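You operate a simulated robot arm through the tools that you are given. There is no shell and no other tool. Be economical: measure what you need, move in short steps, check, and stop when the job is done.

You run a simulated two-armed robot. Do the job below in one go: nothing can be reset, and whatever is moved stays where it is left.

JOB
Pick up the green roller from the steel ledge of the feeder with one hand, pass it to the other hand and put it on the clear half of the green top of unit two. Put the parcel from the grey top of unit two on top of the green card. Push the grille door of unit two shut. Put the grey bottle from the grey top of unit three on the grey top of unit two and the brown bottle on the front of the plate bench. Take the can that says "fine" from the green top of unit three and leave it on the top of the proof kit cabinet. Put one of the tubs from the green top of unit three on the grey top of unit three. Do these in any order. Set down upright: green roller, bottle, can.

Only the result counts: the job must be done as asked and must still hold three seconds after the hand-in. Knocking over, shifting, dropping, spilling or breaking anything else fails it.

ROBOT AND FRAMES
Two 7-joint arms with two-finger parallel grippers on one trunk, on a base that drives. Base frame: it is fixed to the floor where the robot stands at the start and does not move with it; the origin is under the middle of the robot, x ahead of it, y to its left, z up; the surface under the hand at the start is at about z = 501. Units: mm, rad, N and s.
The left shoulder is at the start at [20, 113, 997], the right one opposite. With the tool pointing down near the work surface each hand reaches from about 100 to 560 mm from the robot's upright axis, wherever it stands, measured 20 degrees to its own side. Places, roughly: bottle [5750, -500, 1000]; clear half of the green top of unit two [3900, -1700, 1000]; front of the plate bench (18x110 cm) [2820, -4060, 900]; green card [4000, 0, 1000]; green roller (7x7x12 cm) [500, 0, 600]; grey can, white can [5500, -2250, 1000]; grey top of unit three [5700, -600, 1000]; grey top of unit two [4200, -100, 1000]; grille door of unit two [4300, -1000, 400]; parcel [4500, -250, 1000]; top of the proof kit cabinet [9500, -200, 800]; tub [5250, -2000, 1000]. Payload 1.57 kg a hand.
Tool frame (each hand has its own): the origin (TCP) lies between the finger pads and is the grasp point; the fingertips stand 30 mm ahead of it; z points along the fingers, y is the line along which they close. Largest opening 80 mm; finger width 17, thickness 12; the body of the gripper, 40 by 82 mm, starts 80 mm behind the TCP.
Orientation is that of the tool frame in the base frame, as a unit quaternion [w, x, y, z]. With the fingers straight down and closing along the base's y, the tool's x points along the base's -x, its y along +y and its z along -z.

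CONTROLS
- The arms move only by the tool servo_tool. It takes "left_rows", "right_rows" or both (then of equal length, played together; a hand with none holds still); each is a list of rows, each a list of 7 numbers: the turn, a rotation vector about the base's x, y, z in degrees, then the shift along the base's x, y, z in mm, then the opening, from 0 (shut) to 1 (fully open). In form: [[wx, wy, wz, x, y, z, gripper], ...]. A call has 1 to 12 rows; each row shifts and turns the commanded pose from where the row before left it. Rows are played at 5 a second. More than 50 mm and 0.15 rad between two rows, or a gripper value outside its range, and nothing of the call is played. Where a pose cannot be reached the arm comes as near as it can. A force on the tool above 40 N (or 10 N above the force at the start of the call, whichever is more), or a blocked arm, ends the call early, and 0.2 s more pass. Each finger travels about 45 mm/s and halts on what it meets, pressing with about 41 N; the grip force reading is that of the motor and also rises with nothing between the fingers. The clock runs only during rows and for 0.2 s after the last one: add rows that do not move to give the fingers time. It gives the time, the measured TCP pose, the force on the tool (base axes), the opening and the grip force at its end, in the units of the frame above (readings bear some noise), with the torque about the TCP (base axes, N m) and any sound that the robot's microphone picked up, and new pictures: "pictures" is both (left out), scene, wrist or none (wrist: the cameras of the hands that moved).
- Cameras (640 x 400 px; columns grow to the right, rows downward): "scene" is now at [93.1, 1.6, 1111.4]; the picture's right is [0.01, -1.00, 0.00], its down [-0.67, -0.01, -0.74] and it looks along [0.74, 0.01, -0.67] (base axes); focal length 248 px, centre (320, 200). "left" rides on the left gripper at [72, 7, -122] in its tool frame; the picture's right is [-0.09, 1.00, 0.00], its down [-0.84, -0.08, -0.54] and it looks along [-0.54, -0.05, 0.84] (tool axes); focal length 238 px, centre (320, 200). "right" rides on the right gripper at [72, -7, -122] in its tool frame; the picture's right is [0.09, 1.00, 0.00], its down [-0.84, 0.08, -0.54] and it looks along [-0.54, 0.05, 0.84] (tool axes); focal length 238 px, centre (320, 200).
- move_column(by): slides the trunk up (or, below 0, down) by that many mm; the arms and the scene camera ride with it, the base frame stays. It gives what a move gives, with no picture.
- steer(legs): drives the robot by 1 to 6 legs, each [ahead, left, turn to the left] in mm, mm and rad, along the robot's own axes; the way and the turn of a leg run together, so that a leg with both is an arc; at most 1500 mm and 3.142 rad a leg. The arms and the cameras ride along, it lands a little off, and it stops where it bumps. It gives what a move gives, and a new picture of the scene camera.
- head_to(pan, tilt): turns the head with the scene camera to pan (to the left, within 1.396 rad either way) and tilt (down, from -0.506 to 1.204), counted from straight ahead of the robot. It gives what a move gives, and a new picture of the scene camera.
- probe_pixels(camera, pixels): there is no depth. For up to 12 entries [column, row, z] of the newest picture of that camera ("zoom" is the newest enlarged one), the place [x, y] in the base frame at which the ray of that pixel passes the height z, good to about 3 mm. The clock stands still meanwhile.
- inspect(camera, box): a new picture of the part [left, top, right, bottom] of that camera's present view, enlarged. The clock stands still meanwhile.
- hand_in(): hands the job in; it is judged then, once.

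Work in short steps. Measure before you move; look again where a grasp or a placing could have gone wrong, and mend it. You have 138 turns and 260 pictures in all, those below and enlarged ones among them. Open the grippers and draw the arms clear of the work before you hand the job in, unless the task says otherwise; then end with one line.

The tools are called after "Emit:" as name(argument=value, ...) on one line, values as JSON. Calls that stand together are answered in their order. servo_tool: Moves the arms, as the interface text tells. Its arguments: {"type":"object","properties":{"left_rows":{"type":"array"},"right_rows":{"type":"array"},"pictures":{"type":"string","enum":["both","scene","wrist","none"]}},"required":[]} The other tools are called the same way: move_column (by) slides the trunk up or down; steer (legs) drives the base; head_to (pan, tilt) turns the head that bears the scene camera; probe_pixels (camera, pixels) gives the place at which the rays of pixels pass given heights; inspect (camera, box) takes an enlarged picture of a part of a camera's view; hand_in () hands the job in.

At the start:

```text
time: 0.0
left_eef_pos: [376.7, 136.5, 773.5]
left_tcp_rot: [0.001, 0.0, 1.0, -0.001]
left_contact_force: [-0.1, -0.4, -0.1]
left_wrist_torque: [0.01, 0.0, 0.01]
left_grip_width: 80.1
left_grasp_force: 0.2
right_eef_pos: [359.6, -177.0, 784.7]
right_tcp_rot: [0.0, 0.001, 1.0, 0.0]
right_contact_force: [-0.3, 0.2, -0.1]
right_wrist_torque: [-0.05, 0.01, 0.01]
right_grip_width: 79.9
right_grasp_force: 0.1
trunk travel left (down, up): [-50.0, 520.0]
robot x, y, heading: [-0.7, 2.9, -0.003]
head pan, tilt: [0.007, 0.738]
```

scene: 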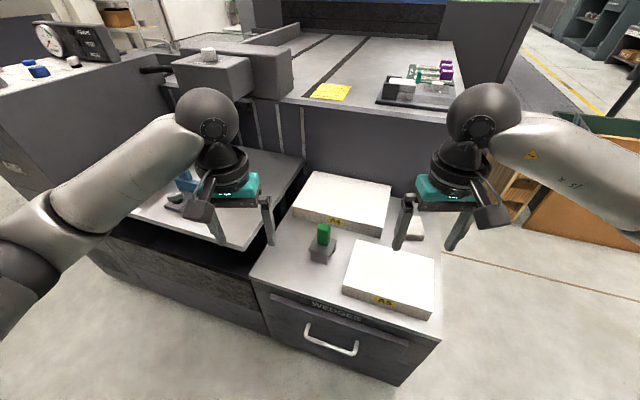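
right: 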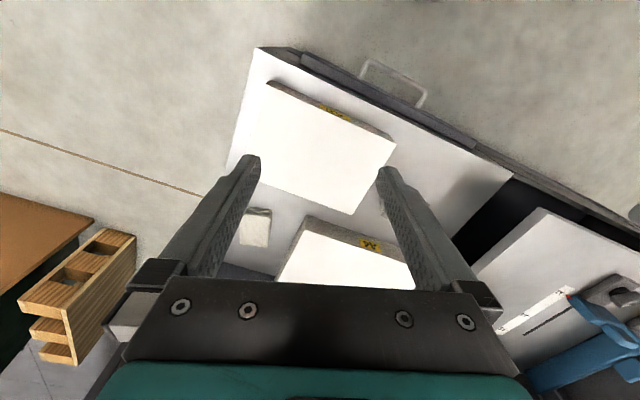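
left: 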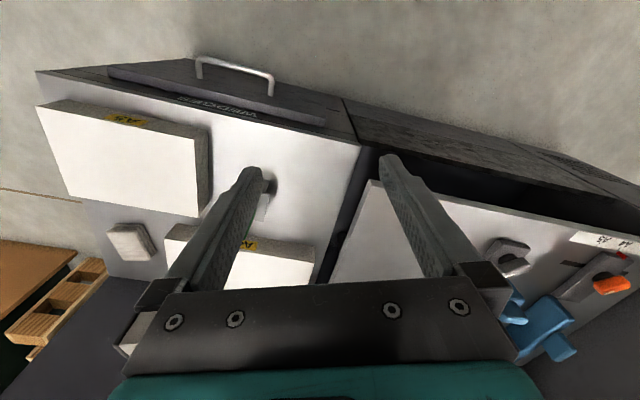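

The scene shows a small green-topped object at about (323,240); I zoom in there and probe its position.

Emit:
inspect(camera="scene", box=[220, 160, 460, 310])

Emit:
probe_pixels(camera="scene", pixels=[[323, 226, 620], [321, 258, 501], [323, 240, 560], [258, 275, 501], [442, 332, 501], [300, 175, 540]])

Emit:
head_to(pan=0, tilt=0.1)

```text
2.67 times, centred on (340, 235) of scene
```

zoom: 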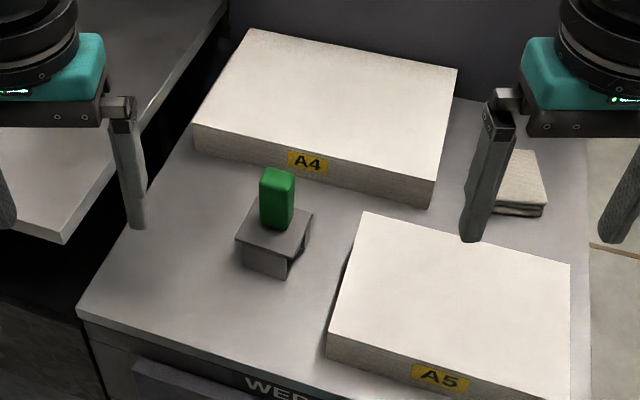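

```text
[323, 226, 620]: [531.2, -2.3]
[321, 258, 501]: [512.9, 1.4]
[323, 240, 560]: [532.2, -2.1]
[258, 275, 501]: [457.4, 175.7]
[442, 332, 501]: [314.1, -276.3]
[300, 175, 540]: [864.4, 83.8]
```

```text
time: 1.0
left_eef_pos: [376.5, 136.7, 772.6]
left_tcp_rot: [0.0, 0.0, 1.0, 0.0]
left_contact_force: [1.0, -0.3, 0.5]
left_wrist_torque: [0.0, 0.03, 0.03]
left_grip_width: 80.0
left_grasp_force: 0.0
right_eef_pos: [359.9, -175.7, 784.7]
right_tcp_rot: [0.0, 0.0, 1.0, 0.0]
right_contact_force: [0.1, 0.5, -0.2]
right_wrist_torque: [0.0, 0.0, 0.0]
right_grip_width: 80.1
right_grasp_force: 0.1
trunk travel left (down, up): [-50.0, 520.0]
robot x, y, heading: [-1.5, -3.9, -0.003]
head pan, tilt: [0.0, 0.099]
```

scene: 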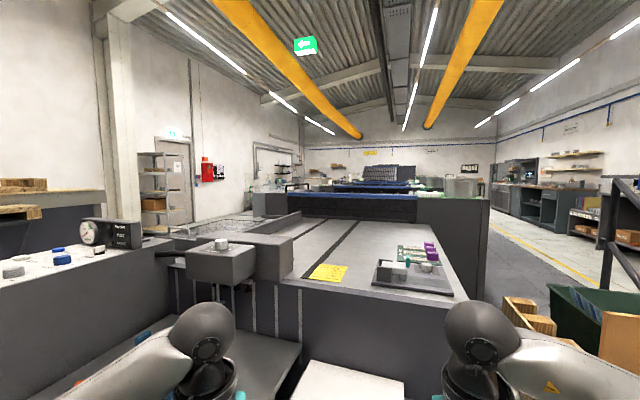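

The green post on a grey block stands at about (532,-2) with its foot near z=501. I move the right hand above and behind it to see it with the wrist camera.

Emit:
servo_tool(right_rows=[[0, 0, 0, 10, 45, 0, 1], [0, 0, 0, 10, 45, 0, 1], [0, 0, 0, 10, 45, 0, 1], [0, 0, 0, 10, 30, 0, 1]], left_rows=[[0, 0, 0, -10, 20, 10, 1], [0, 0, 0, -10, 30, 10, 1], [0, 0, 0, -10, 30, 10, 1], [0, 0, 0, -10, 30, 10, 1]], pictures="wrist")

Emit:
head_to(pan=0, tilt=0.75)

```text
time: 2.0
left_eef_pos: [337.9, 247.1, 812.5]
left_tcp_rot: [-0.001, 0.0, 1.0, 0.001]
left_contact_force: [-0.9, 0.5, 0.4]
left_wrist_torque: [0.0, 0.0, -0.03]
left_grip_width: 80.1
left_grasp_force: 0.2
right_eef_pos: [399.9, -10.7, 785.5]
right_tcp_rot: [0.0, 0.0, 1.0, 0.0]
right_contact_force: [0.6, 0.1, -1.0]
right_wrist_torque: [-0.01, 0.03, -0.01]
right_grip_width: 80.2
right_grasp_force: 0.1
trunk travel left (down, up): [-50.0, 520.0]
robot x, y, heading: [0.1, 0.5, 0.0]
head pan, tilt: [0.0, 0.099]
```

right: 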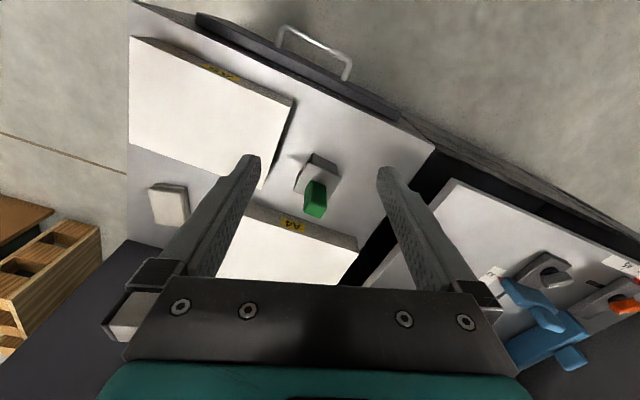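
left: 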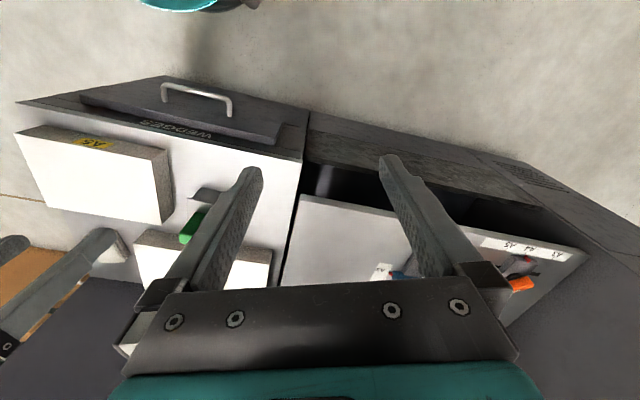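

```text
time: 3.1
left_eef_pos: [336.9, 246.1, 812.3]
left_tcp_rot: [0.0, 0.0, 1.0, 0.0]
left_contact_force: [0.1, -0.4, 0.2]
left_wrist_torque: [0.03, 0.02, 0.02]
left_grip_width: 80.2
left_grasp_force: 0.1
right_eef_pos: [398.5, -11.9, 784.3]
right_tcp_rot: [-0.001, 0.0, 1.0, 0.0]
right_contact_force: [0.2, 0.2, -0.9]
right_wrist_torque: [0.02, -0.01, 0.02]
right_grip_width: 79.9
right_grasp_force: 0.0
trunk travel left (down, up): [-50.0, 520.0]
robot x, y, heading: [0.6, -0.6, 0.0]
head pan, tilt: [0.0, 0.75]
```

scene: 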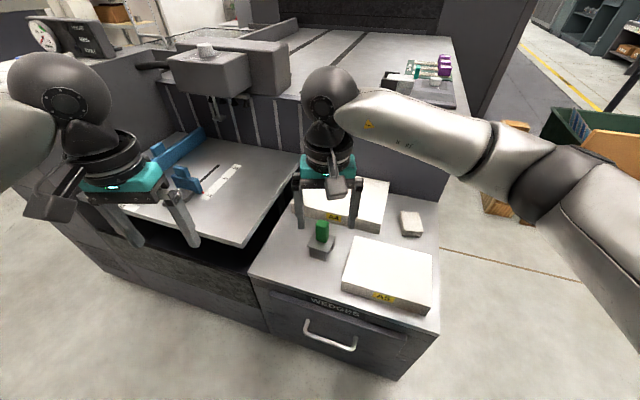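

The roller is near (315,185) in the right wrist view; I enlarge it to read its outline.

Emit:
inspect(camera="right", box=[256, 130, 384, 230])

Emit:
inspect(camera="scene", box=[270, 200, 370, 270])

```text
4.00 times, centred on (320, 180) of right
```

zoom: 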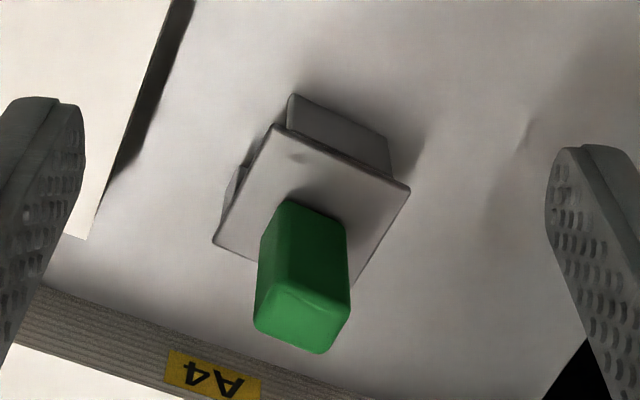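

```text
5.71 times, centred on (320, 235) of scene
```

zoom: 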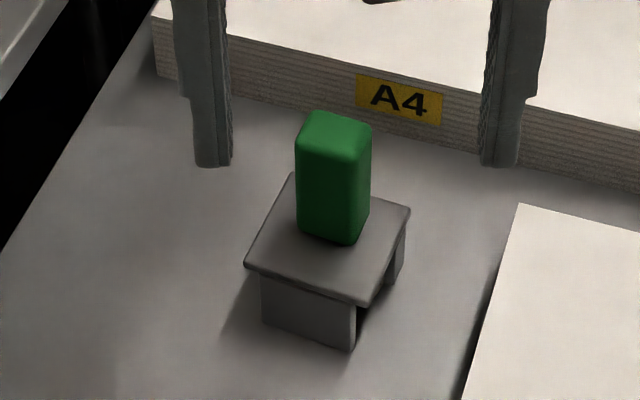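

I probe the roller's top and foot pixels from both cameras to fix its heights.

Emit:
probe_pixels(camera="right", pixels=[[315.5, 210, 621], [315.5, 210, 611], [304, 212.5, 621], [320, 218, 621], [310, 162, 540], [342, 177, 540], [293, 190, 540], [328, 204, 540], [312, 154, 501], [336, 166, 501]])

Emit:
probe_pixels(camera="scene", pixels=[[322.5, 222, 621], [322.5, 222, 611], [325.8, 261, 501], [310, 256.3, 501], [327, 253.5, 540], [307, 246.3, 540], [336, 236.5, 540]])

```text
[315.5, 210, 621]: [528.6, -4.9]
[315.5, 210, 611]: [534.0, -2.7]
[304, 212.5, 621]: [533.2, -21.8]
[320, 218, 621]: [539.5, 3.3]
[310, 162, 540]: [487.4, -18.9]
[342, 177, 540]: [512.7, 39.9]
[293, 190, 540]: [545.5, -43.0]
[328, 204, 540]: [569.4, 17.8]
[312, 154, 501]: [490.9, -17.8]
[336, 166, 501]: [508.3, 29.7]
```

```text
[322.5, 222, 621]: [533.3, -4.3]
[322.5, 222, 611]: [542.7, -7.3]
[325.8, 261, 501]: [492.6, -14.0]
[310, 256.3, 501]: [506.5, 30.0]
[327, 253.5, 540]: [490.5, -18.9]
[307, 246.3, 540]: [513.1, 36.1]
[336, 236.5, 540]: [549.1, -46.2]
```

The roller's axis is at about (530,-3), turned -24°, top at z≈620, plate top at z≈540. I turn the right hand -24° and bring it above the post.

Emit:
servo_tool(right_rows=[[0, 0, -8, 44, 3, -20, 1], [0, 0, -8, 44, 3, -20, 1], [0, 0, -8, 43, 2, -20, 1], [0, 0, 0, 0, 0, -30, 1], [0, 0, 0, 0, 0, 0, 1]], pictures="both")

```text
time: 4.3
left_eef_pos: [337.2, 245.7, 811.9]
left_tcp_rot: [0.0, -0.001, 1.0, 0.0]
left_contact_force: [0.5, -0.3, -0.4]
left_wrist_torque: [0.0, 0.0, -0.01]
left_grip_width: 79.9
left_grasp_force: 0.0
right_eef_pos: [531.1, -5.8, 693.8]
right_tcp_rot: [0.0, 0.208, 0.978, 0.0]
right_contact_force: [-0.1, -0.7, 0.3]
right_wrist_torque: [0.01, 0.0, -0.01]
right_grip_width: 79.9
right_grasp_force: 0.1
trunk travel left (down, up): [-50.0, 520.0]
robot x, y, heading: [-3.2, 2.1, -0.002]
head pan, tilt: [0.0, 0.75]
```

scene: 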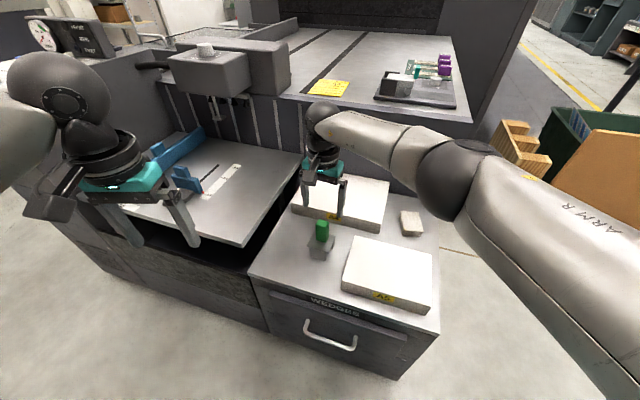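
right: 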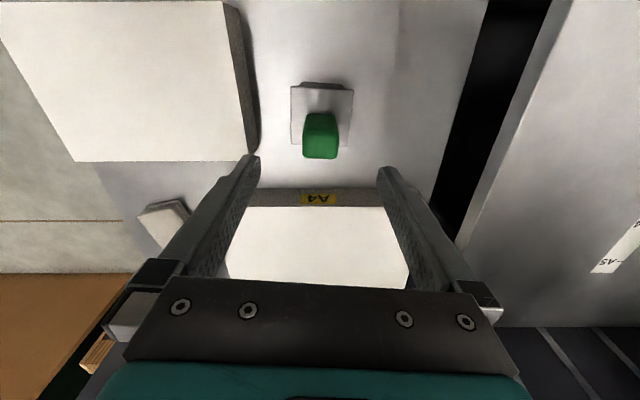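

The roller now lies squarely in line with the fingers (post top at about (320,148)). I check that pixel against the TCP and then descend.

Emit:
probe_pixels(camera="right", pixels=[[320.5, 148, 620], [303, 158, 620], [337, 158, 620], [305, 137, 620], [318, 202, 540], [318, 190, 560]])

```text
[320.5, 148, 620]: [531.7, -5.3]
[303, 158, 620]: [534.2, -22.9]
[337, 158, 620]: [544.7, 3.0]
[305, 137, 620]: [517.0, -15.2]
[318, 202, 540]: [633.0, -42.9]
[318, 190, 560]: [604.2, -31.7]
```

The probe gives the post at (531.7,-5.3), matching the TCP. I descend 91 mm and close.

Emit:
servo_tool(right_rows=[[0, 0, 0, 0, 0, -40, 1], [0, 0, 0, 0, 0, -40, 1], [0, 0, 0, 0, 0, -11, 1], [0, 0, 0, 0, 0, 0, 0.2], [0, 0, 0, 0, 0, 0, 0.2], [0, 0, 0, 0, 0, 0, 0.2], [0, 0, 0, 0, 0, 0, 0.2]], pictures="none")

```text
time: 5.9
left_eef_pos: [337.3, 246.4, 812.2]
left_tcp_rot: [-0.001, 0.0, 1.0, 0.0]
left_contact_force: [0.5, -0.6, 0.5]
left_wrist_torque: [-0.02, 0.02, -0.04]
left_grip_width: 79.9
left_grasp_force: 0.1
right_eef_pos: [521.5, -5.3, 603.3]
right_tcp_rot: [0.0, 0.208, 0.978, 0.001]
right_contact_force: [0.5, 1.7, 2.2]
right_wrist_torque: [0.18, -0.12, 0.07]
right_grip_width: 31.5
right_grasp_force: 23.7
right hand out of reach, approached as far as the arm can: row 2, 3
trunk travel left (down, up): [-50.0, 520.0]
robot x, y, heading: [-1.7, -0.5, -0.003]
head pan, tilt: [0.0, 0.75]
```

It grips at 31.5 mm. I grip firmer, lift, draw back and turn the roller straight.

Emit:
servo_tool(right_rows=[[0, 0, 0, 0, 0, 0, 0], [0, 0, 0, 0, 0, 0, 0], [0, 0, 0, 0, 0, 15, 0], [0, 0, 0, 0, 0, 30, 0], [0, 0, 0, 0, 0, 40, 0], [0, 0, 0, -20, 0, 40, 0], [0, 0, 8, -45, 0, 15, 0], [0, 0, 8, -45, 0, 15, 0], [0, 0, 8, -40, 0, 10, 0], [0, 0, 0, 0, 0, 0, 0]], pictures="both")

```text
time: 8.1
left_eef_pos: [337.2, 246.4, 813.6]
left_tcp_rot: [0.0, -0.001, 1.0, 0.0]
left_contact_force: [0.1, 0.1, -0.3]
left_wrist_torque: [-0.01, 0.0, 0.02]
left_grip_width: 80.0
left_grasp_force: 0.1
right_eef_pos: [543.6, 12.0, 731.1]
right_tcp_rot: [-0.003, 0.121, 0.993, 0.0]
right_contact_force: [0.0, 0.6, -2.0]
right_wrist_torque: [0.01, 0.01, -0.02]
right_grip_width: 31.7
right_grasp_force: 40.1
right hand out of reach, approached as far as the arm can: row 3, 4, 5, 6, 7, 8, 9
trunk travel left (down, up): [-50.0, 520.0]
robot x, y, heading: [-3.2, -0.8, -0.004]
head pan, tilt: [0.0, 0.75]
```

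scene: 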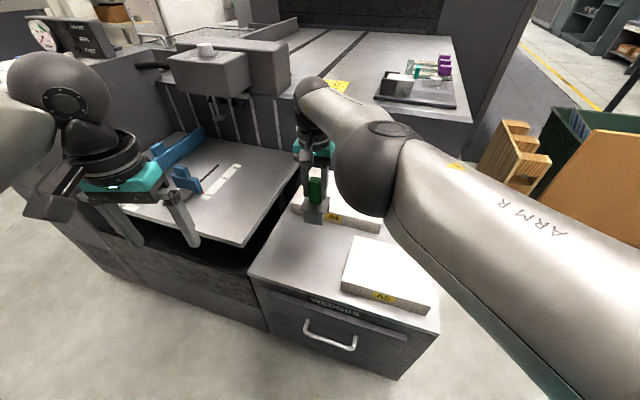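
right: 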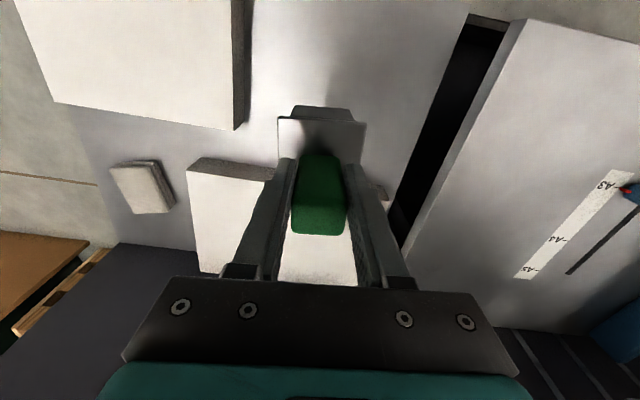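

The whole object lifted, but the right arm says out of reach and stays out at x=544. I try drawing it back with plain small moves.

Emit:
servo_tool(right_rows=[[0, 0, 0, -10, -10, 0, 0], [0, 0, 0, -20, -20, 0, 0], [0, 0, 0, -20, -20, 0, 0], [0, 0, 0, -20, -20, 0, 0], [0, 0, 0, 0, 0, 0, 0]], pictures="scene")

```text
time: 9.3
left_eef_pos: [337.1, 246.9, 812.1]
left_tcp_rot: [-0.001, -0.001, 1.0, -0.001]
left_contact_force: [0.6, -0.1, -0.8]
left_wrist_torque: [0.01, 0.02, -0.02]
left_grip_width: 80.2
left_grasp_force: 0.1
right_eef_pos: [549.8, -11.4, 725.4]
right_tcp_rot: [-0.003, 0.105, 0.994, -0.001]
right_contact_force: [-0.8, 0.4, -1.2]
right_wrist_torque: [-0.02, 0.06, 0.0]
right_grip_width: 31.6
right_grasp_force: 40.4
right hand out of reach, approached as far as the arm can: row 1, 2, 3, 4
trunk travel left (down, up): [-50.0, 520.0]
robot x, y, heading: [-1.1, -3.4, -0.003]
head pan, tilt: [0.0, 0.75]
```

scene: 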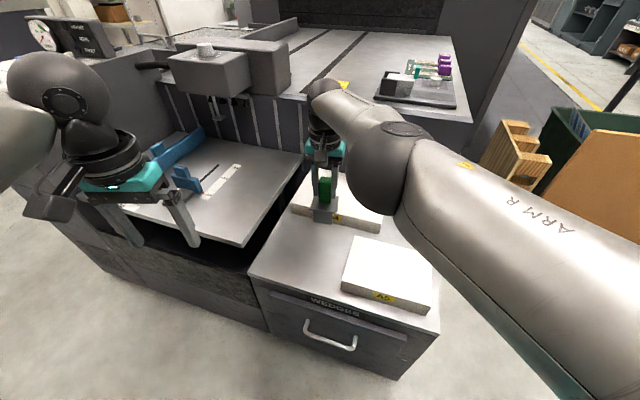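

Still stuck; I try moving toward its own side (-y) and up, which should free the elbow.

Emit:
servo_tool(right_rows=[[0, 0, 0, 0, -40, 10, 0], [0, 0, 0, 0, -40, 10, 0], [0, 0, 0, 0, -40, 10, 0], [0, 0, 0, -20, -40, 10, 0], [0, 0, 0, -20, 0, 0, 0], [0, 0, 0, 0, 0, 0, 0]], pictures="scene")

```text
time: 10.7
left_eef_pos: [337.6, 245.9, 812.7]
left_tcp_rot: [0.0, 0.0, 1.0, 0.001]
left_contact_force: [-0.5, -0.9, 0.1]
left_wrist_torque: [0.02, 0.02, 0.0]
left_grip_width: 79.8
left_grasp_force: 0.1
right_eef_pos: [556.7, -162.6, 762.2]
right_tcp_rot: [-0.005, 0.105, 0.994, 0.0]
right_contact_force: [0.0, 0.1, -1.8]
right_wrist_torque: [0.01, 0.04, -0.01]
right_grip_width: 31.7
right_grasp_force: 40.1
right hand out of reach, approached as far as the arm can: row 1, 2, 3, 4, 5
trunk travel left (down, up): [-50.0, 520.0]
robot x, y, heading: [2.2, 0.4, 0.001]
head pan, tilt: [0.0, 0.75]
```

scene: 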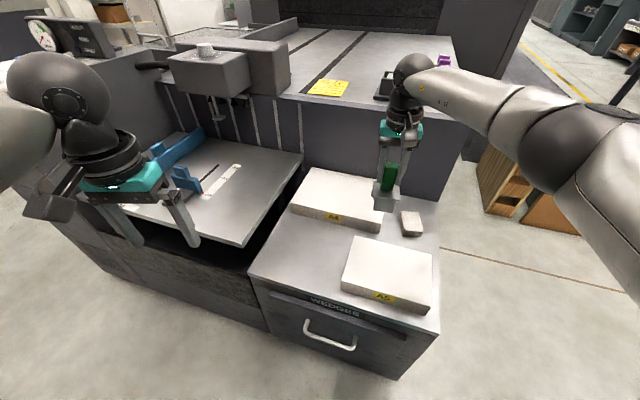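

It follows in y now. I try pulling back in x at this y.

Emit:
servo_tool(right_rows=[[0, 0, 0, -20, 0, 0, 0], [0, 0, 0, -40, 0, 0, 0], [0, 0, 0, -40, 0, 0, 0], [0, 0, 0, -40, 0, 0, 0], [0, 0, 0, 0, 0, 0, 0]], pictures="scene")

```text
time: 11.9
left_eef_pos: [338.4, 246.4, 813.0]
left_tcp_rot: [0.0, -0.001, 1.0, 0.0]
left_contact_force: [-0.1, -0.5, -0.1]
left_wrist_torque: [0.0, -0.02, 0.03]
left_grip_width: 80.1
left_grasp_force: 0.2
right_eef_pos: [414.4, -163.0, 762.6]
right_tcp_rot: [-0.002, 0.106, 0.994, 0.0]
right_contact_force: [0.3, 0.2, -1.1]
right_wrist_torque: [-0.02, 0.03, -0.05]
right_grip_width: 31.6
right_grasp_force: 41.2
trunk travel left (down, up): [-50.0, 520.0]
robot x, y, heading: [0.7, 0.2, 0.0]
head pan, tilt: [0.0, 0.75]
```

scene: 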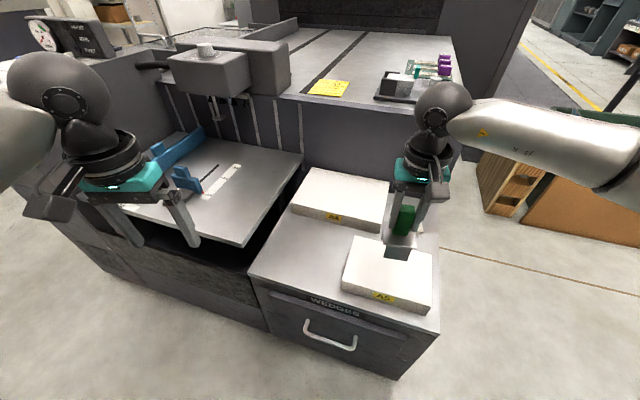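

Free now. I straighten the right hand's yaw (+12°) and turn the left hand to point toward -y with fingers closing along x.

Emit:
servo_tool(left_rows=[[-4.62, 4.62, 4.62, 3, 5, 0, 1], [-4.62, 4.62, 4.62, 3, 5, 0, 1], [-4.62, 4.62, 4.62, 3, 5, 0, 1], [-4.62, 4.62, 4.62, 3, 5, 0, 1], [-4.62, 4.62, 4.62, 3, 5, 0, 1], [-4.62, 4.62, 4.62, 3, 5, 0, 1], [-4.62, 4.62, 4.62, 3, 5, 0, 1], [-4.62, 4.62, 4.62, 3, 5, 0, 1], [-4.62, 4.62, 4.62, 3, 5, 0, 1], [-4.62, 4.62, 4.62, 3, 5, 0, 1], [-4.62, 4.62, 4.62, 3, 5, 0, 1], [-4.62, 4.62, 4.62, 3, 5, 0, 1]], right_rows=[[0, 0, 4, 0, 0, 10, 0], [0, 0, 4, 0, 0, 10, 0], [0, 0, 4.2, 0, 0, 10, 0], [0, 0, 0, -10, 0, 10, 0], [0, 0, 0, -10, 0, 0, 0], [0, 0, 0, -10, 0, 0, 0], [0, 0, 0, 0, 0, 0, 0], [0, 0, 0, 0, 0, 0, 0], [0, 0, 0, 0, 0, 0, 0], [0, 0, 0, 0, 0, 0, 0], [0, 0, 0, 0, 0, 0, 0], [0, 0, 0, 0, 0, 0, 0]], pictures="none")

Emit:
servo_tool(left_rows=[[-4.62, 4.62, 4.62, 0, 0, 0, 1], [-4.62, 4.62, 4.62, 0, 0, 0, 1], [-4.62, 4.62, 4.62, 0, 0, 0, 1], [0, 0, 0, 0, 0, 0, 1]], pictures="both")

```text
time: 14.5
left_eef_pos: [373.7, 304.9, 813.0]
left_tcp_rot: [-0.43, -0.43, 0.668, -0.43]
left_contact_force: [-0.4, 0.1, 0.0]
left_wrist_torque: [0.03, -0.01, -0.02]
left_grip_width: 80.0
left_grasp_force: 0.0
right_eef_pos: [386.4, -162.6, 803.6]
right_tcp_rot: [-0.002, -0.002, 1.0, -0.001]
right_contact_force: [-0.1, -0.7, -3.0]
right_wrist_torque: [0.02, 0.0, -0.01]
right_grip_width: 31.6
right_grasp_force: 39.8
trunk travel left (down, up): [-50.0, 520.0]
robot x, y, heading: [0.5, -4.0, -0.002]
head pan, tilt: [0.0, 0.75]
```

```text
time: 15.5
left_eef_pos: [373.5, 304.6, 813.4]
left_tcp_rot: [0.5, 0.5, -0.499, 0.5]
left_contact_force: [0.1, -0.4, 0.2]
left_wrist_torque: [0.01, 0.01, 0.04]
left_grip_width: 79.9
left_grasp_force: 0.1
right_eef_pos: [384.7, -162.8, 803.3]
right_tcp_rot: [-0.002, -0.002, 1.0, -0.001]
right_contact_force: [0.7, -0.3, -2.4]
right_wrist_torque: [0.0, 0.01, 0.0]
right_grip_width: 31.7
right_grasp_force: 40.7
trunk travel left (down, up): [-50.0, 520.0]
robot x, y, heading: [2.3, 1.8, 0.003]
head pan, tilt: [0.0, 0.75]
```

scene: 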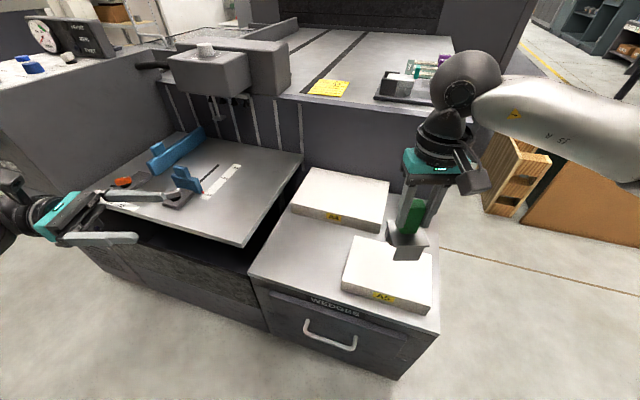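
left: 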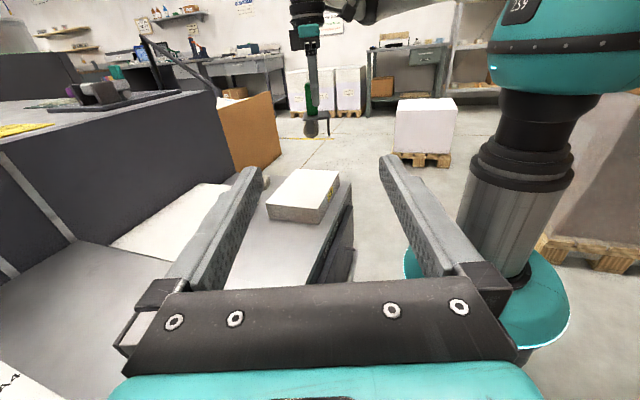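

Both hands are posed. I zoom on the roller in the left wrist view to measure it for the handover.

Emit:
inspect(camera="left", box=[270, 60, 366, 160])

Emit:
inspect(camera="scene", box=[350, 170, 470, 270])

```text
4.00 times, centred on (318, 110) of left
```

zoom: 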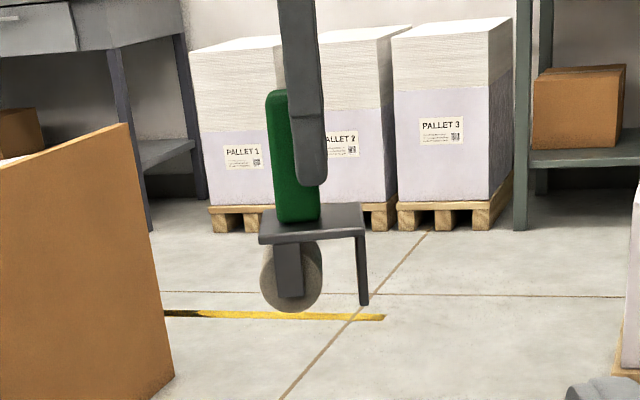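

```text
4.00 times, centred on (410, 220) of scene
```

zoom: 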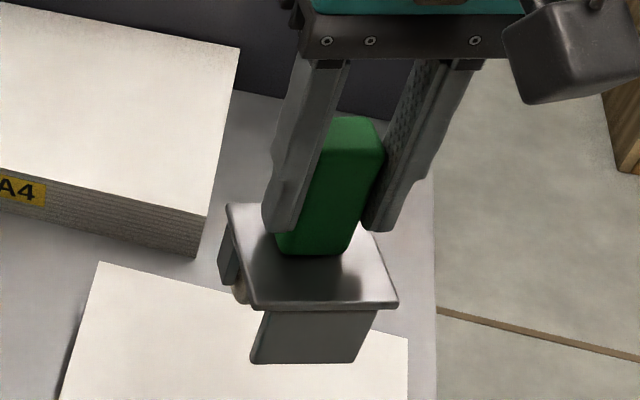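

I probe the post's centre line and base in the left view to locate it at y≈-163.

Emit:
probe_pixels(camera="left", pixels=[[311.5, 97, 780], [311.5, 97, 785], [311.5, 97, 770], [312, 114, 740], [312, 114, 745], [304.5, 100, 780], [317.5, 112, 745]])

```text
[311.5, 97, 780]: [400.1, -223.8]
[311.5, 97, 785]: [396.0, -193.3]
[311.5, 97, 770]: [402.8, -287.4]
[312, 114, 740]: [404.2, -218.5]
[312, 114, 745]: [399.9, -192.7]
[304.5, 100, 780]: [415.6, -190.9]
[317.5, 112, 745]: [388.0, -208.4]
```

The post is at about (394,-163) and the plate's top near z≈750, with the right finger tips at z≈773. I bring the left hand to z=762 and stop just short of the roller.

Emit:
servo_tool(left_rows=[[0, 0, 0, 10, -45, -25, 1], [0, 0, 0, 10.5, -45, -26, 1], [0, 0, 0, 0, -45, 0, 1], [0, 0, 0, 0, -45, 0, 1], [0, 0, 0, 0, -45, 0, 1], [0, 0, 0, 0, -45, 0, 1], [0, 0, 0, 0, -45, 0, 1], [0, 0, 0, 0, -45, 0, 1], [0, 0, 0, 0, 0, 0, 1]], pictures="both")

Emit:
inspect(camera="left", box=[240, 60, 400, 160])

```text
refused: row 1 steps farther than a row can; nothing moved
```

```text
4.00 times, centred on (320, 110) of left
```

zoom: 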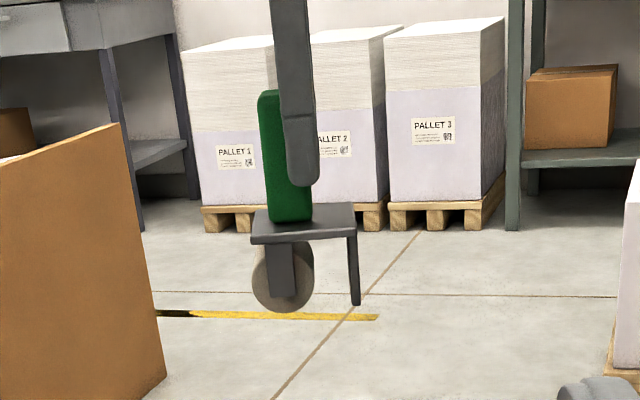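

Step length exceeded 50 mm; I resend with smaller steps.

Emit:
servo_tool(left_rows=[[0, 0, 0, 10, -35, -25, 1], [0, 0, 0, 10.5, -35, -26, 1], [0, 0, 0, 0, -48, 0, 1], [0, 0, 0, 0, -48, 0, 1], [0, 0, 0, 0, -48, 0, 1], [0, 0, 0, 0, -48, 0, 1], [0, 0, 0, 0, -48, 0, 1], [0, 0, 0, 0, -48, 0, 1], [0, 0, 0, 0, 0, 0, 1]], pictures="wrist")

Emit:
inspect(camera="scene", box=[330, 160, 490, 260])

```text
time: 17.5
left_eef_pos: [391.9, -52.7, 761.9]
left_tcp_rot: [0.5, 0.5, -0.5, 0.5]
left_contact_force: [-0.1, -0.2, -1.2]
left_wrist_torque: [0.0, 0.02, 0.01]
left_grip_width: 80.0
left_grasp_force: 0.1
right_eef_pos: [386.3, -164.4, 803.0]
right_tcp_rot: [-0.003, -0.001, 1.0, -0.001]
right_contact_force: [-0.4, -0.2, -2.0]
right_wrist_torque: [0.04, 0.02, 0.0]
right_grip_width: 31.4
right_grasp_force: 40.9
trunk travel left (down, up): [-50.0, 520.0]
robot x, y, heading: [1.5, -0.1, 0.002]
head pan, tilt: [0.0, 0.75]
```

left: 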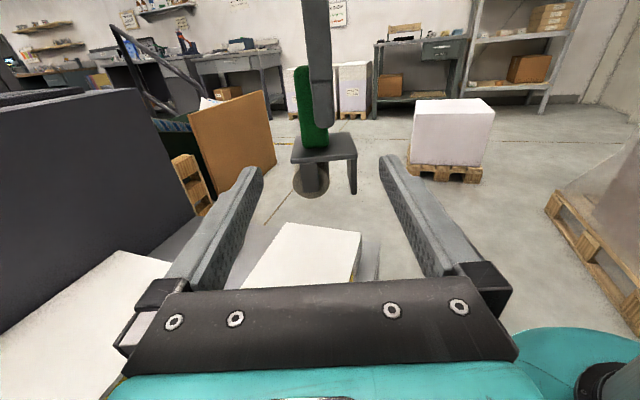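

```text
4.00 times, centred on (410, 210) of scene
```

zoom: 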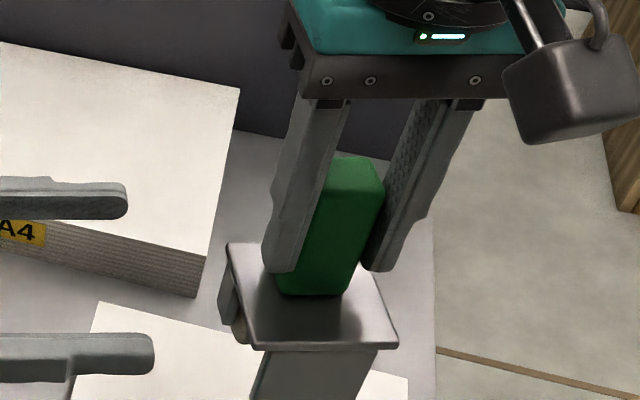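

I probe the post foot (row ~146) and the right finger tip (row ~127) for their heights.

Emit:
probe_pixels(camera="left", pixels=[[314, 147, 745], [314, 147, 750], [314, 147, 755], [325, 127, 770], [325, 127, 775], [325, 127, 780], [306, 110, 780], [306, 110, 790], [298, 110, 790]])

```text
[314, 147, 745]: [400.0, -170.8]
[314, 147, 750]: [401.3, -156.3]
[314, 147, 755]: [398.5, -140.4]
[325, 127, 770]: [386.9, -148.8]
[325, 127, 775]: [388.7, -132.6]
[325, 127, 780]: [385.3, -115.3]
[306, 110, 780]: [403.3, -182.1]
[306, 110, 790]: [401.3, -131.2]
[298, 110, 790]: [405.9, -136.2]
```

Clearance is tight but workable: left at z=762, x=399. I advance the last 110 mm in y and close the left hand on the post.

Emit:
servo_tool(left_rows=[[0, 0, 0, 7, -40, 0, 1], [0, 0, 0, 0, -40, 0, 1], [0, 0, 0, 0, -32, 0, 1], [0, 0, 0, 0, 0, 0, 0.5], [0, 0, 0, 0, 0, 0, 0.3], [0, 0, 0, 0, 0, 0, 0.3], [0, 0, 0, 0, 0, 0, 0.3]], pictures="both")

Emit:
inspect(camera="scene", box=[330, 160, 490, 260])

```text
time: 19.1
left_eef_pos: [397.9, -164.0, 762.2]
left_tcp_rot: [0.501, 0.5, -0.5, 0.5]
left_contact_force: [-4.8, -0.1, 2.0]
left_wrist_torque: [0.07, -0.04, 0.05]
left_grip_width: 28.0
left_grasp_force: 2.5
right_eef_pos: [386.7, -162.9, 802.6]
right_tcp_rot: [-0.001, -0.002, 1.0, -0.001]
right_contact_force: [4.7, -0.2, -3.4]
right_wrist_torque: [-0.03, -0.13, -0.06]
right_grip_width: 31.4
right_grasp_force: 40.4
trunk travel left (down, up): [-50.0, 520.0]
robot x, y, heading: [1.5, -2.6, 0.001]
head pan, tilt: [0.0, 0.75]
```

scene: 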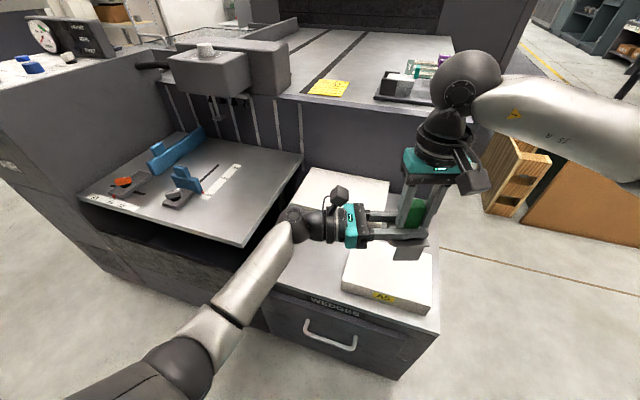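
left: 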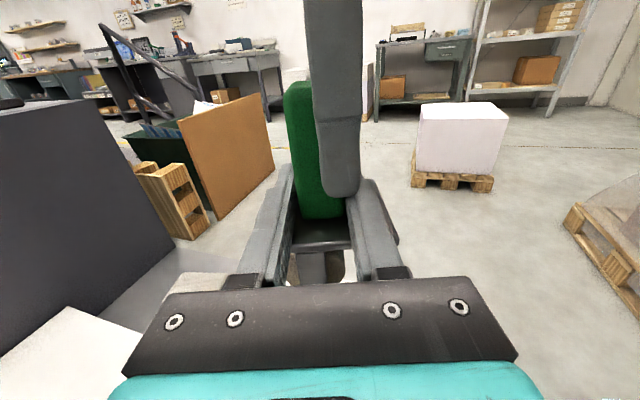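

```text
4.00 times, centred on (410, 210) of scene
```

zoom: 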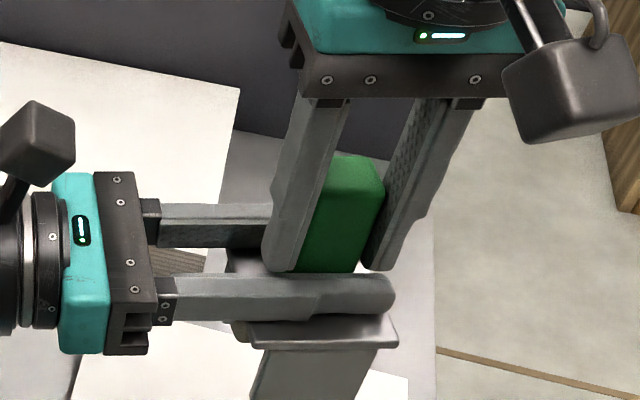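

The left hand holds the post at 28 mm. I tighten the left grip, then open the right and lift it away.

Emit:
servo_tool(left_rows=[[0, 0, 0, 0, 0, 0, 0], [0, 0, 0, 0, 0, 0, 0], [0, 0, 0, 0, 0, 0, 0], [0, 0, 0, 0, 0, 0, 0], [0, 0, 0, 0, 0, 0, 0], [0, 0, 0, 0, 0, 0, 0], [0, 0, 0, 0, 0, 0, 0], [0, 0, 0, 0, 0, 0, 0], [0, 0, 0, 0, 0, 0, 0]], right_rows=[[0, 0, 0, 0, 0, 0, 0], [0, 0, 0, 0, 0, 0, 0], [0, 0, 0, 0, 0, 0, 0.6], [0, 0, 0, 0, 0, 0, 0.9], [0, 0, 0, 0, 0, 0, 0.9], [0, 0, 0, 0, 0, 30, 0.9], [0, 0, 0, 0, 0, 40, 0.9], [0, 0, 0, 0, -40, 20, 0.9], [0, 0, 0, 0, -40, 0, 0.9]], pictures="scene")

```text
time: 21.1
left_eef_pos: [398.8, -163.6, 760.6]
left_tcp_rot: [0.5, 0.5, -0.5, 0.5]
left_contact_force: [-0.5, 0.4, 0.0]
left_wrist_torque: [0.01, -0.01, 0.02]
left_grip_width: 25.6
left_grasp_force: 37.1
right_eef_pos: [387.1, -244.3, 891.5]
right_tcp_rot: [-0.001, -0.002, 1.0, -0.001]
right_contact_force: [-0.1, -0.4, 0.4]
right_wrist_torque: [-0.03, 0.01, -0.01]
right_grip_width: 71.9
right_grasp_force: 0.0
trunk travel left (down, up): [-50.0, 520.0]
robot x, y, heading: [0.9, 2.4, -0.001]
head pan, tilt: [0.0, 0.75]
```

scene: 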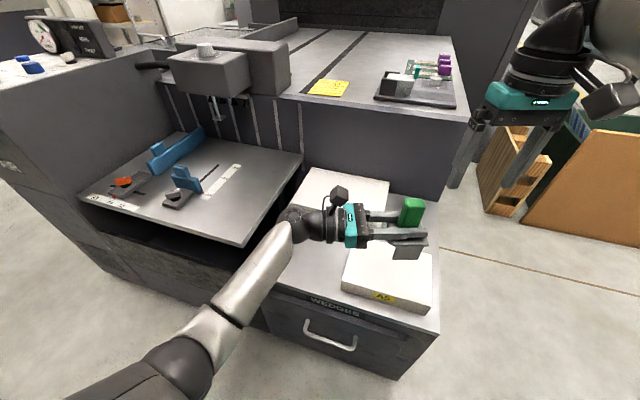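

The roller is in the left hand. I draw both hands up and in, then look right and left for the route.

Emit:
servo_tool(left_rows=[[0, 0, 0, -10, 20, 40, 0], [0, 0, 0, -10, 30, 30, 0], [0, 0, 0, -10, 40, 20, 0], [0, 0, 0, -10, 40, 20, 0], [0, 0, 0, -10, 40, 20, 0], [0, 0, 0, -10, 40, 10, 0]], right_rows=[[0, 0, 0, -10, 0, 0, 1], [0, 0, 0, -20, 0, 0, 1], [0, 0, 0, -20, 0, 0, 1], [0, 0, 0, -20, 0, 0, 1], [0, 0, 0, -20, 0, 0, 1], [0, 0, 0, 0, 0, 0, 1]], pictures="none")

Emit:
head_to(pan=-1.0, tilt=0.35)

Emit:
move_column(by=400)

Emit:
head_to(pan=-0.3, tilt=0.3)

```text
time: 22.5
left_eef_pos: [339.8, 46.2, 901.8]
left_tcp_rot: [-0.5, -0.499, 0.501, -0.5]
left_contact_force: [0.6, 0.0, -1.5]
left_wrist_torque: [-0.02, -0.03, 0.01]
left_grip_width: 25.7
left_grasp_force: 36.7
right_eef_pos: [295.4, -243.0, 891.8]
right_tcp_rot: [-0.002, -0.003, 1.0, -0.002]
right_contact_force: [-0.8, 0.3, 0.9]
right_wrist_torque: [0.01, -0.01, 0.01]
right_grip_width: 80.1
right_grasp_force: 0.0
trunk travel left (down, up): [-50.0, 520.0]
robot x, y, heading: [-1.5, 3.4, -0.001]
head pan, tilt: [0.0, 0.75]
```

```text
time: 23.7
left_eef_pos: [341.8, 46.0, 900.9]
left_tcp_rot: [0.5, 0.5, -0.499, 0.5]
left_contact_force: [0.5, -0.6, -2.6]
left_wrist_torque: [0.05, -0.01, -0.01]
left_grip_width: 25.8
left_grasp_force: 36.7
right_eef_pos: [296.1, -242.1, 891.4]
right_tcp_rot: [-0.001, -0.002, 1.0, 0.0]
right_contact_force: [0.7, 0.5, 0.3]
right_wrist_torque: [0.0, -0.01, -0.01]
right_grip_width: 79.9
right_grasp_force: 0.0
trunk travel left (down, up): [-50.0, 520.0]
robot x, y, heading: [-1.1, -0.5, -0.007]
head pan, tilt: [-1.0, 0.351]
```

scene: 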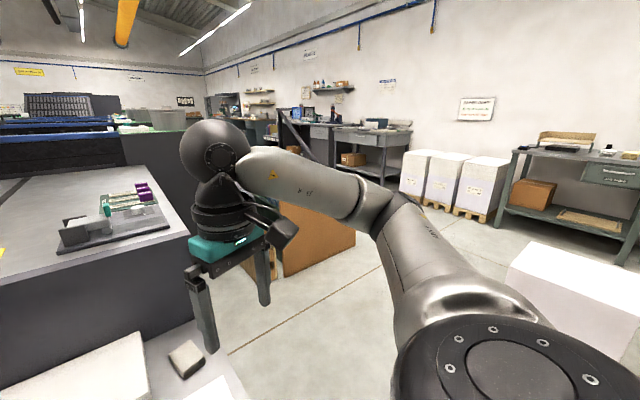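

```text
time: 27.6
left_eef_pos: [341.0, 46.3, 1301.3]
left_tcp_rot: [0.5, 0.501, -0.499, 0.5]
left_contact_force: [-0.6, 0.6, -2.6]
left_wrist_torque: [0.0, 0.0, -0.01]
left_grip_width: 25.4
left_grasp_force: 37.2
right_eef_pos: [296.9, -243.2, 1292.0]
right_tcp_rot: [-0.001, -0.002, 1.0, -0.002]
right_contact_force: [-0.6, 0.1, 0.1]
right_wrist_torque: [-0.05, 0.04, 0.02]
right_grip_width: 79.8
right_grasp_force: 0.0
trunk travel left (down, up): [-450.0, 120.0]
robot x, y, heading: [1.4, 0.9, -0.001]
head pan, tilt: [-1.0, 0.351]
```

```text
time: 28.6
left_eef_pos: [341.6, 45.4, 1302.0]
left_tcp_rot: [0.499, 0.5, -0.5, 0.5]
left_contact_force: [0.3, -0.4, -1.4]
left_wrist_torque: [0.02, 0.01, 0.01]
left_grip_width: 25.9
left_grasp_force: 36.6
right_eef_pos: [297.2, -243.6, 1290.5]
right_tcp_rot: [-0.002, -0.001, 1.0, -0.001]
right_contact_force: [-0.3, 0.3, -0.4]
right_wrist_torque: [-0.01, -0.01, 0.01]
right_grip_width: 80.0
right_grasp_force: 0.0
trunk travel left (down, up): [-450.0, 120.0]
robot x, y, heading: [0.2, -1.0, -0.001]
head pan, tilt: [-0.3, 0.3]
```

scene: 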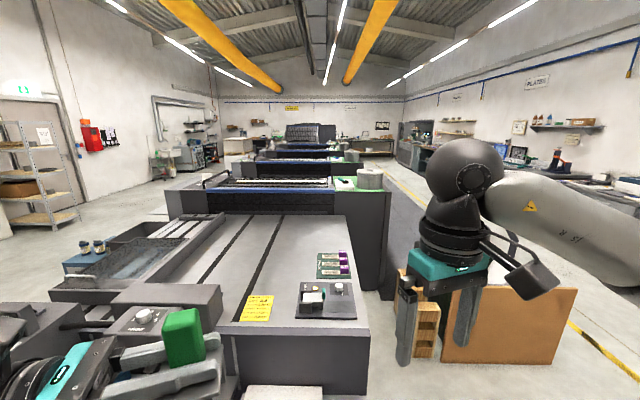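

From up here the line runs along about -0.306 rad; the right aisle leads to the green tops. I probe floor points (board, pallet, unit corners) to plan the route.

Emit:
probe_pixels(camera="scene", pixels=[[440, 362, 0], [556, 364, 0], [412, 358, 0], [385, 299, 0], [410, 285, 0], [566, 322, 0], [390, 180, 0], [425, 215, 0], [388, 192, 1000], [339, 192, 1000], [640, 378, 0], [368, 185, 1000]])

Emit:
inspect(camera="scene", box=[240, 110, 440, 235])

Emit:
head_to(pan=-1.0, tilt=0.5)

```text
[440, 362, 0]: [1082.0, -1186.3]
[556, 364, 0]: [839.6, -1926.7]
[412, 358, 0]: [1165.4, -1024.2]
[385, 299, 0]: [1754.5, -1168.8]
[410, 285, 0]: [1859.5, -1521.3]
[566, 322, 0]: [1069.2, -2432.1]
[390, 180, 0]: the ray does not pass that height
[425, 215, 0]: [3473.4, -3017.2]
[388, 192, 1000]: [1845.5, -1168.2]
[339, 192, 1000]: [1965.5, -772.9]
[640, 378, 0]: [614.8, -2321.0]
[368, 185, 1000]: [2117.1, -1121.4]
```

```text
3.20 times, centred on (340, 172) of scene
```

zoom: 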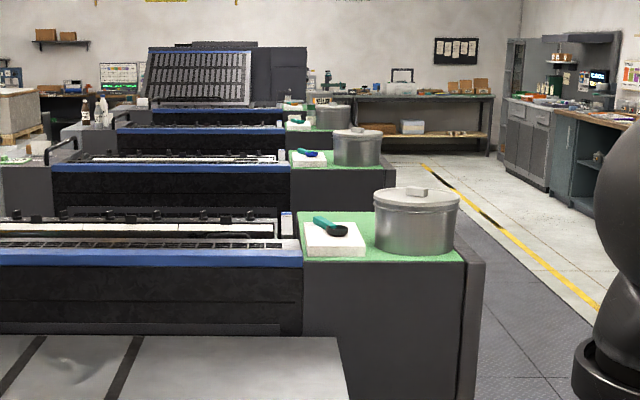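

```text
time: 29.7
left_eef_pos: [341.2, 46.2, 1301.8]
left_tcp_rot: [0.5, 0.5, -0.5, 0.5]
left_contact_force: [0.8, 0.1, -1.8]
left_wrist_torque: [0.03, 0.0, 0.01]
left_grip_width: 25.5
left_grasp_force: 36.8
right_eef_pos: [295.9, -242.9, 1290.7]
right_tcp_rot: [-0.002, -0.003, 1.0, -0.002]
right_contact_force: [-0.2, 0.1, -0.1]
right_wrist_torque: [0.01, 0.0, 0.01]
right_grip_width: 79.9
right_grasp_force: 0.1
trunk travel left (down, up): [-450.0, 120.0]
robot x, y, heading: [2.8, -0.4, -0.002]
head pan, tilt: [-1.0, 0.499]
```

scene: 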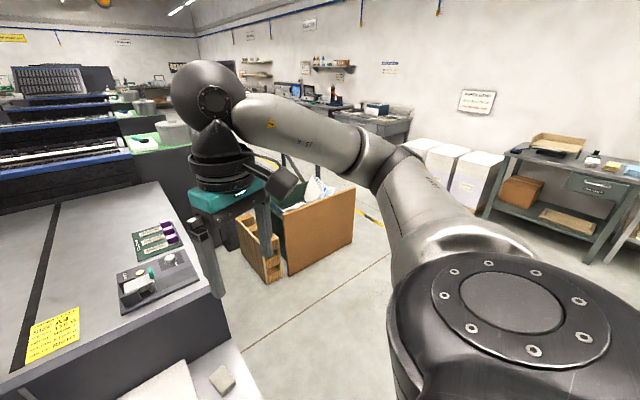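

The floor between the pallet (hall X<250) and the bin (X>1390) is the passage. I turn to the hall axis and shift right 700 mm, then look again.

Emit:
steer(legs=[[0, 0, -0.304], [0, -700, 0]])

Emit:
head_to(pan=-0.9, tilt=0.55)

Emit:
head_to(pan=-0.15, tilt=0.4)

```text
time: 34.5
left_eef_pos: [135.0, -721.0, 1301.3]
left_tcp_rot: [0.567, 0.423, -0.567, 0.423]
left_contact_force: [0.0, -0.6, -2.0]
left_wrist_torque: [0.0, -0.01, -0.02]
left_grip_width: 25.7
left_grasp_force: 36.9
right_eef_pos: [9.3, -985.9, 1290.3]
right_tcp_rot: [-0.002, 0.144, 0.99, 0.0]
right_contact_force: [-0.3, -0.2, 0.5]
right_wrist_torque: [0.02, -0.01, -0.01]
right_grip_width: 79.9
right_grasp_force: 0.1
trunk travel left (down, up): [-450.0, 120.0]
robot x, y, heading: [-206.8, -666.4, -0.294]
head pan, tilt: [-1.0, 0.499]
```

scene: 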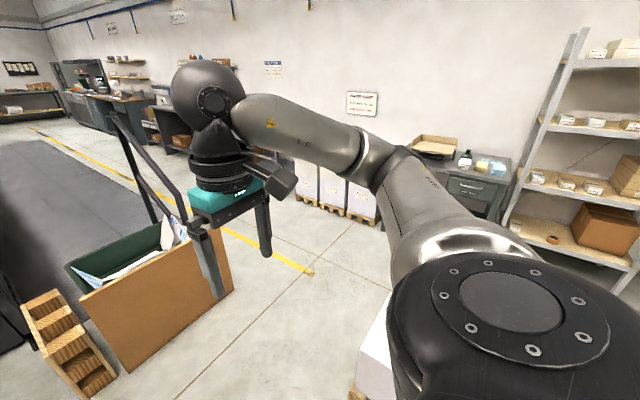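

```text
time: 35.2
left_eef_pos: [134.7, -720.5, 1300.4]
left_tcp_rot: [0.568, 0.423, -0.566, 0.422]
left_contact_force: [0.6, 0.2, -1.9]
left_wrist_torque: [0.01, 0.0, 0.01]
left_grip_width: 25.6
left_grasp_force: 36.4
right_eef_pos: [10.3, -985.7, 1292.3]
right_tcp_rot: [-0.002, 0.143, 0.99, -0.001]
right_contact_force: [-0.2, 0.4, 0.0]
right_wrist_torque: [0.0, 0.0, 0.0]
right_grip_width: 79.9
right_grasp_force: 0.1
trunk travel left (down, up): [-450.0, 120.0]
robot x, y, heading: [-206.8, -669.4, -0.29]
head pan, tilt: [-0.901, 0.55]
```

scene: 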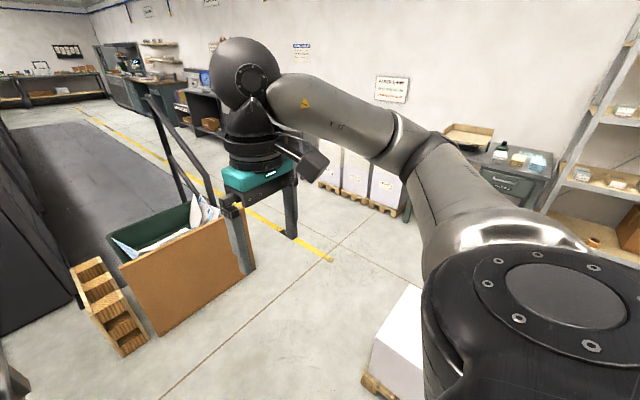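

```text
time: 36.3
left_eef_pos: [135.8, -720.1, 1301.3]
left_tcp_rot: [0.567, 0.423, -0.567, 0.422]
left_contact_force: [0.2, 0.2, -2.3]
left_wrist_torque: [-0.03, -0.02, -0.02]
left_grip_width: 25.8
left_grasp_force: 36.8
right_eef_pos: [8.9, -984.9, 1291.1]
right_tcp_rot: [-0.002, 0.144, 0.99, 0.0]
right_contact_force: [0.0, -0.7, 0.6]
right_wrist_torque: [0.01, -0.02, 0.0]
right_grip_width: 80.2
right_grasp_force: 0.0
trunk travel left (down, up): [-450.0, 120.0]
robot x, y, heading: [-206.4, -670.4, -0.292]
head pan, tilt: [-0.15, 0.4]
```

scene: 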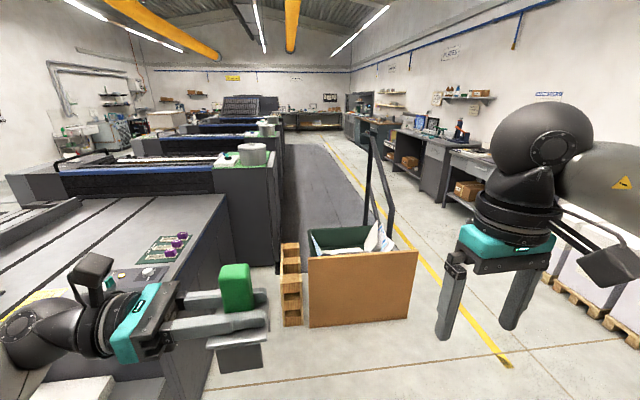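

Good view: the bin can be passed on its right. I probe the bin's and benches' floor edges.

Emit:
probe_pixels(camera="scene", pixels=[[408, 318, 0], [310, 326, 0], [391, 252, 600], [508, 366, 0], [400, 215, 0], [443, 206, 0], [500, 230, 0], [280, 240, 0], [372, 215, 0], [395, 168, 0], [415, 185, 0], [282, 323, 0]])

```text
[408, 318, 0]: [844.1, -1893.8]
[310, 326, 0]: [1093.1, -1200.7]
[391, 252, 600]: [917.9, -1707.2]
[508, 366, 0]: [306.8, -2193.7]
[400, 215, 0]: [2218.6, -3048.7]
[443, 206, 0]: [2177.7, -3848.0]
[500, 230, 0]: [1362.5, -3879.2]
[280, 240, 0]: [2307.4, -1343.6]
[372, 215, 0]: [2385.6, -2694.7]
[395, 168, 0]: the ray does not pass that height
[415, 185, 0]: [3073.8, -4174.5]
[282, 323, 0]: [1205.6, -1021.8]
```

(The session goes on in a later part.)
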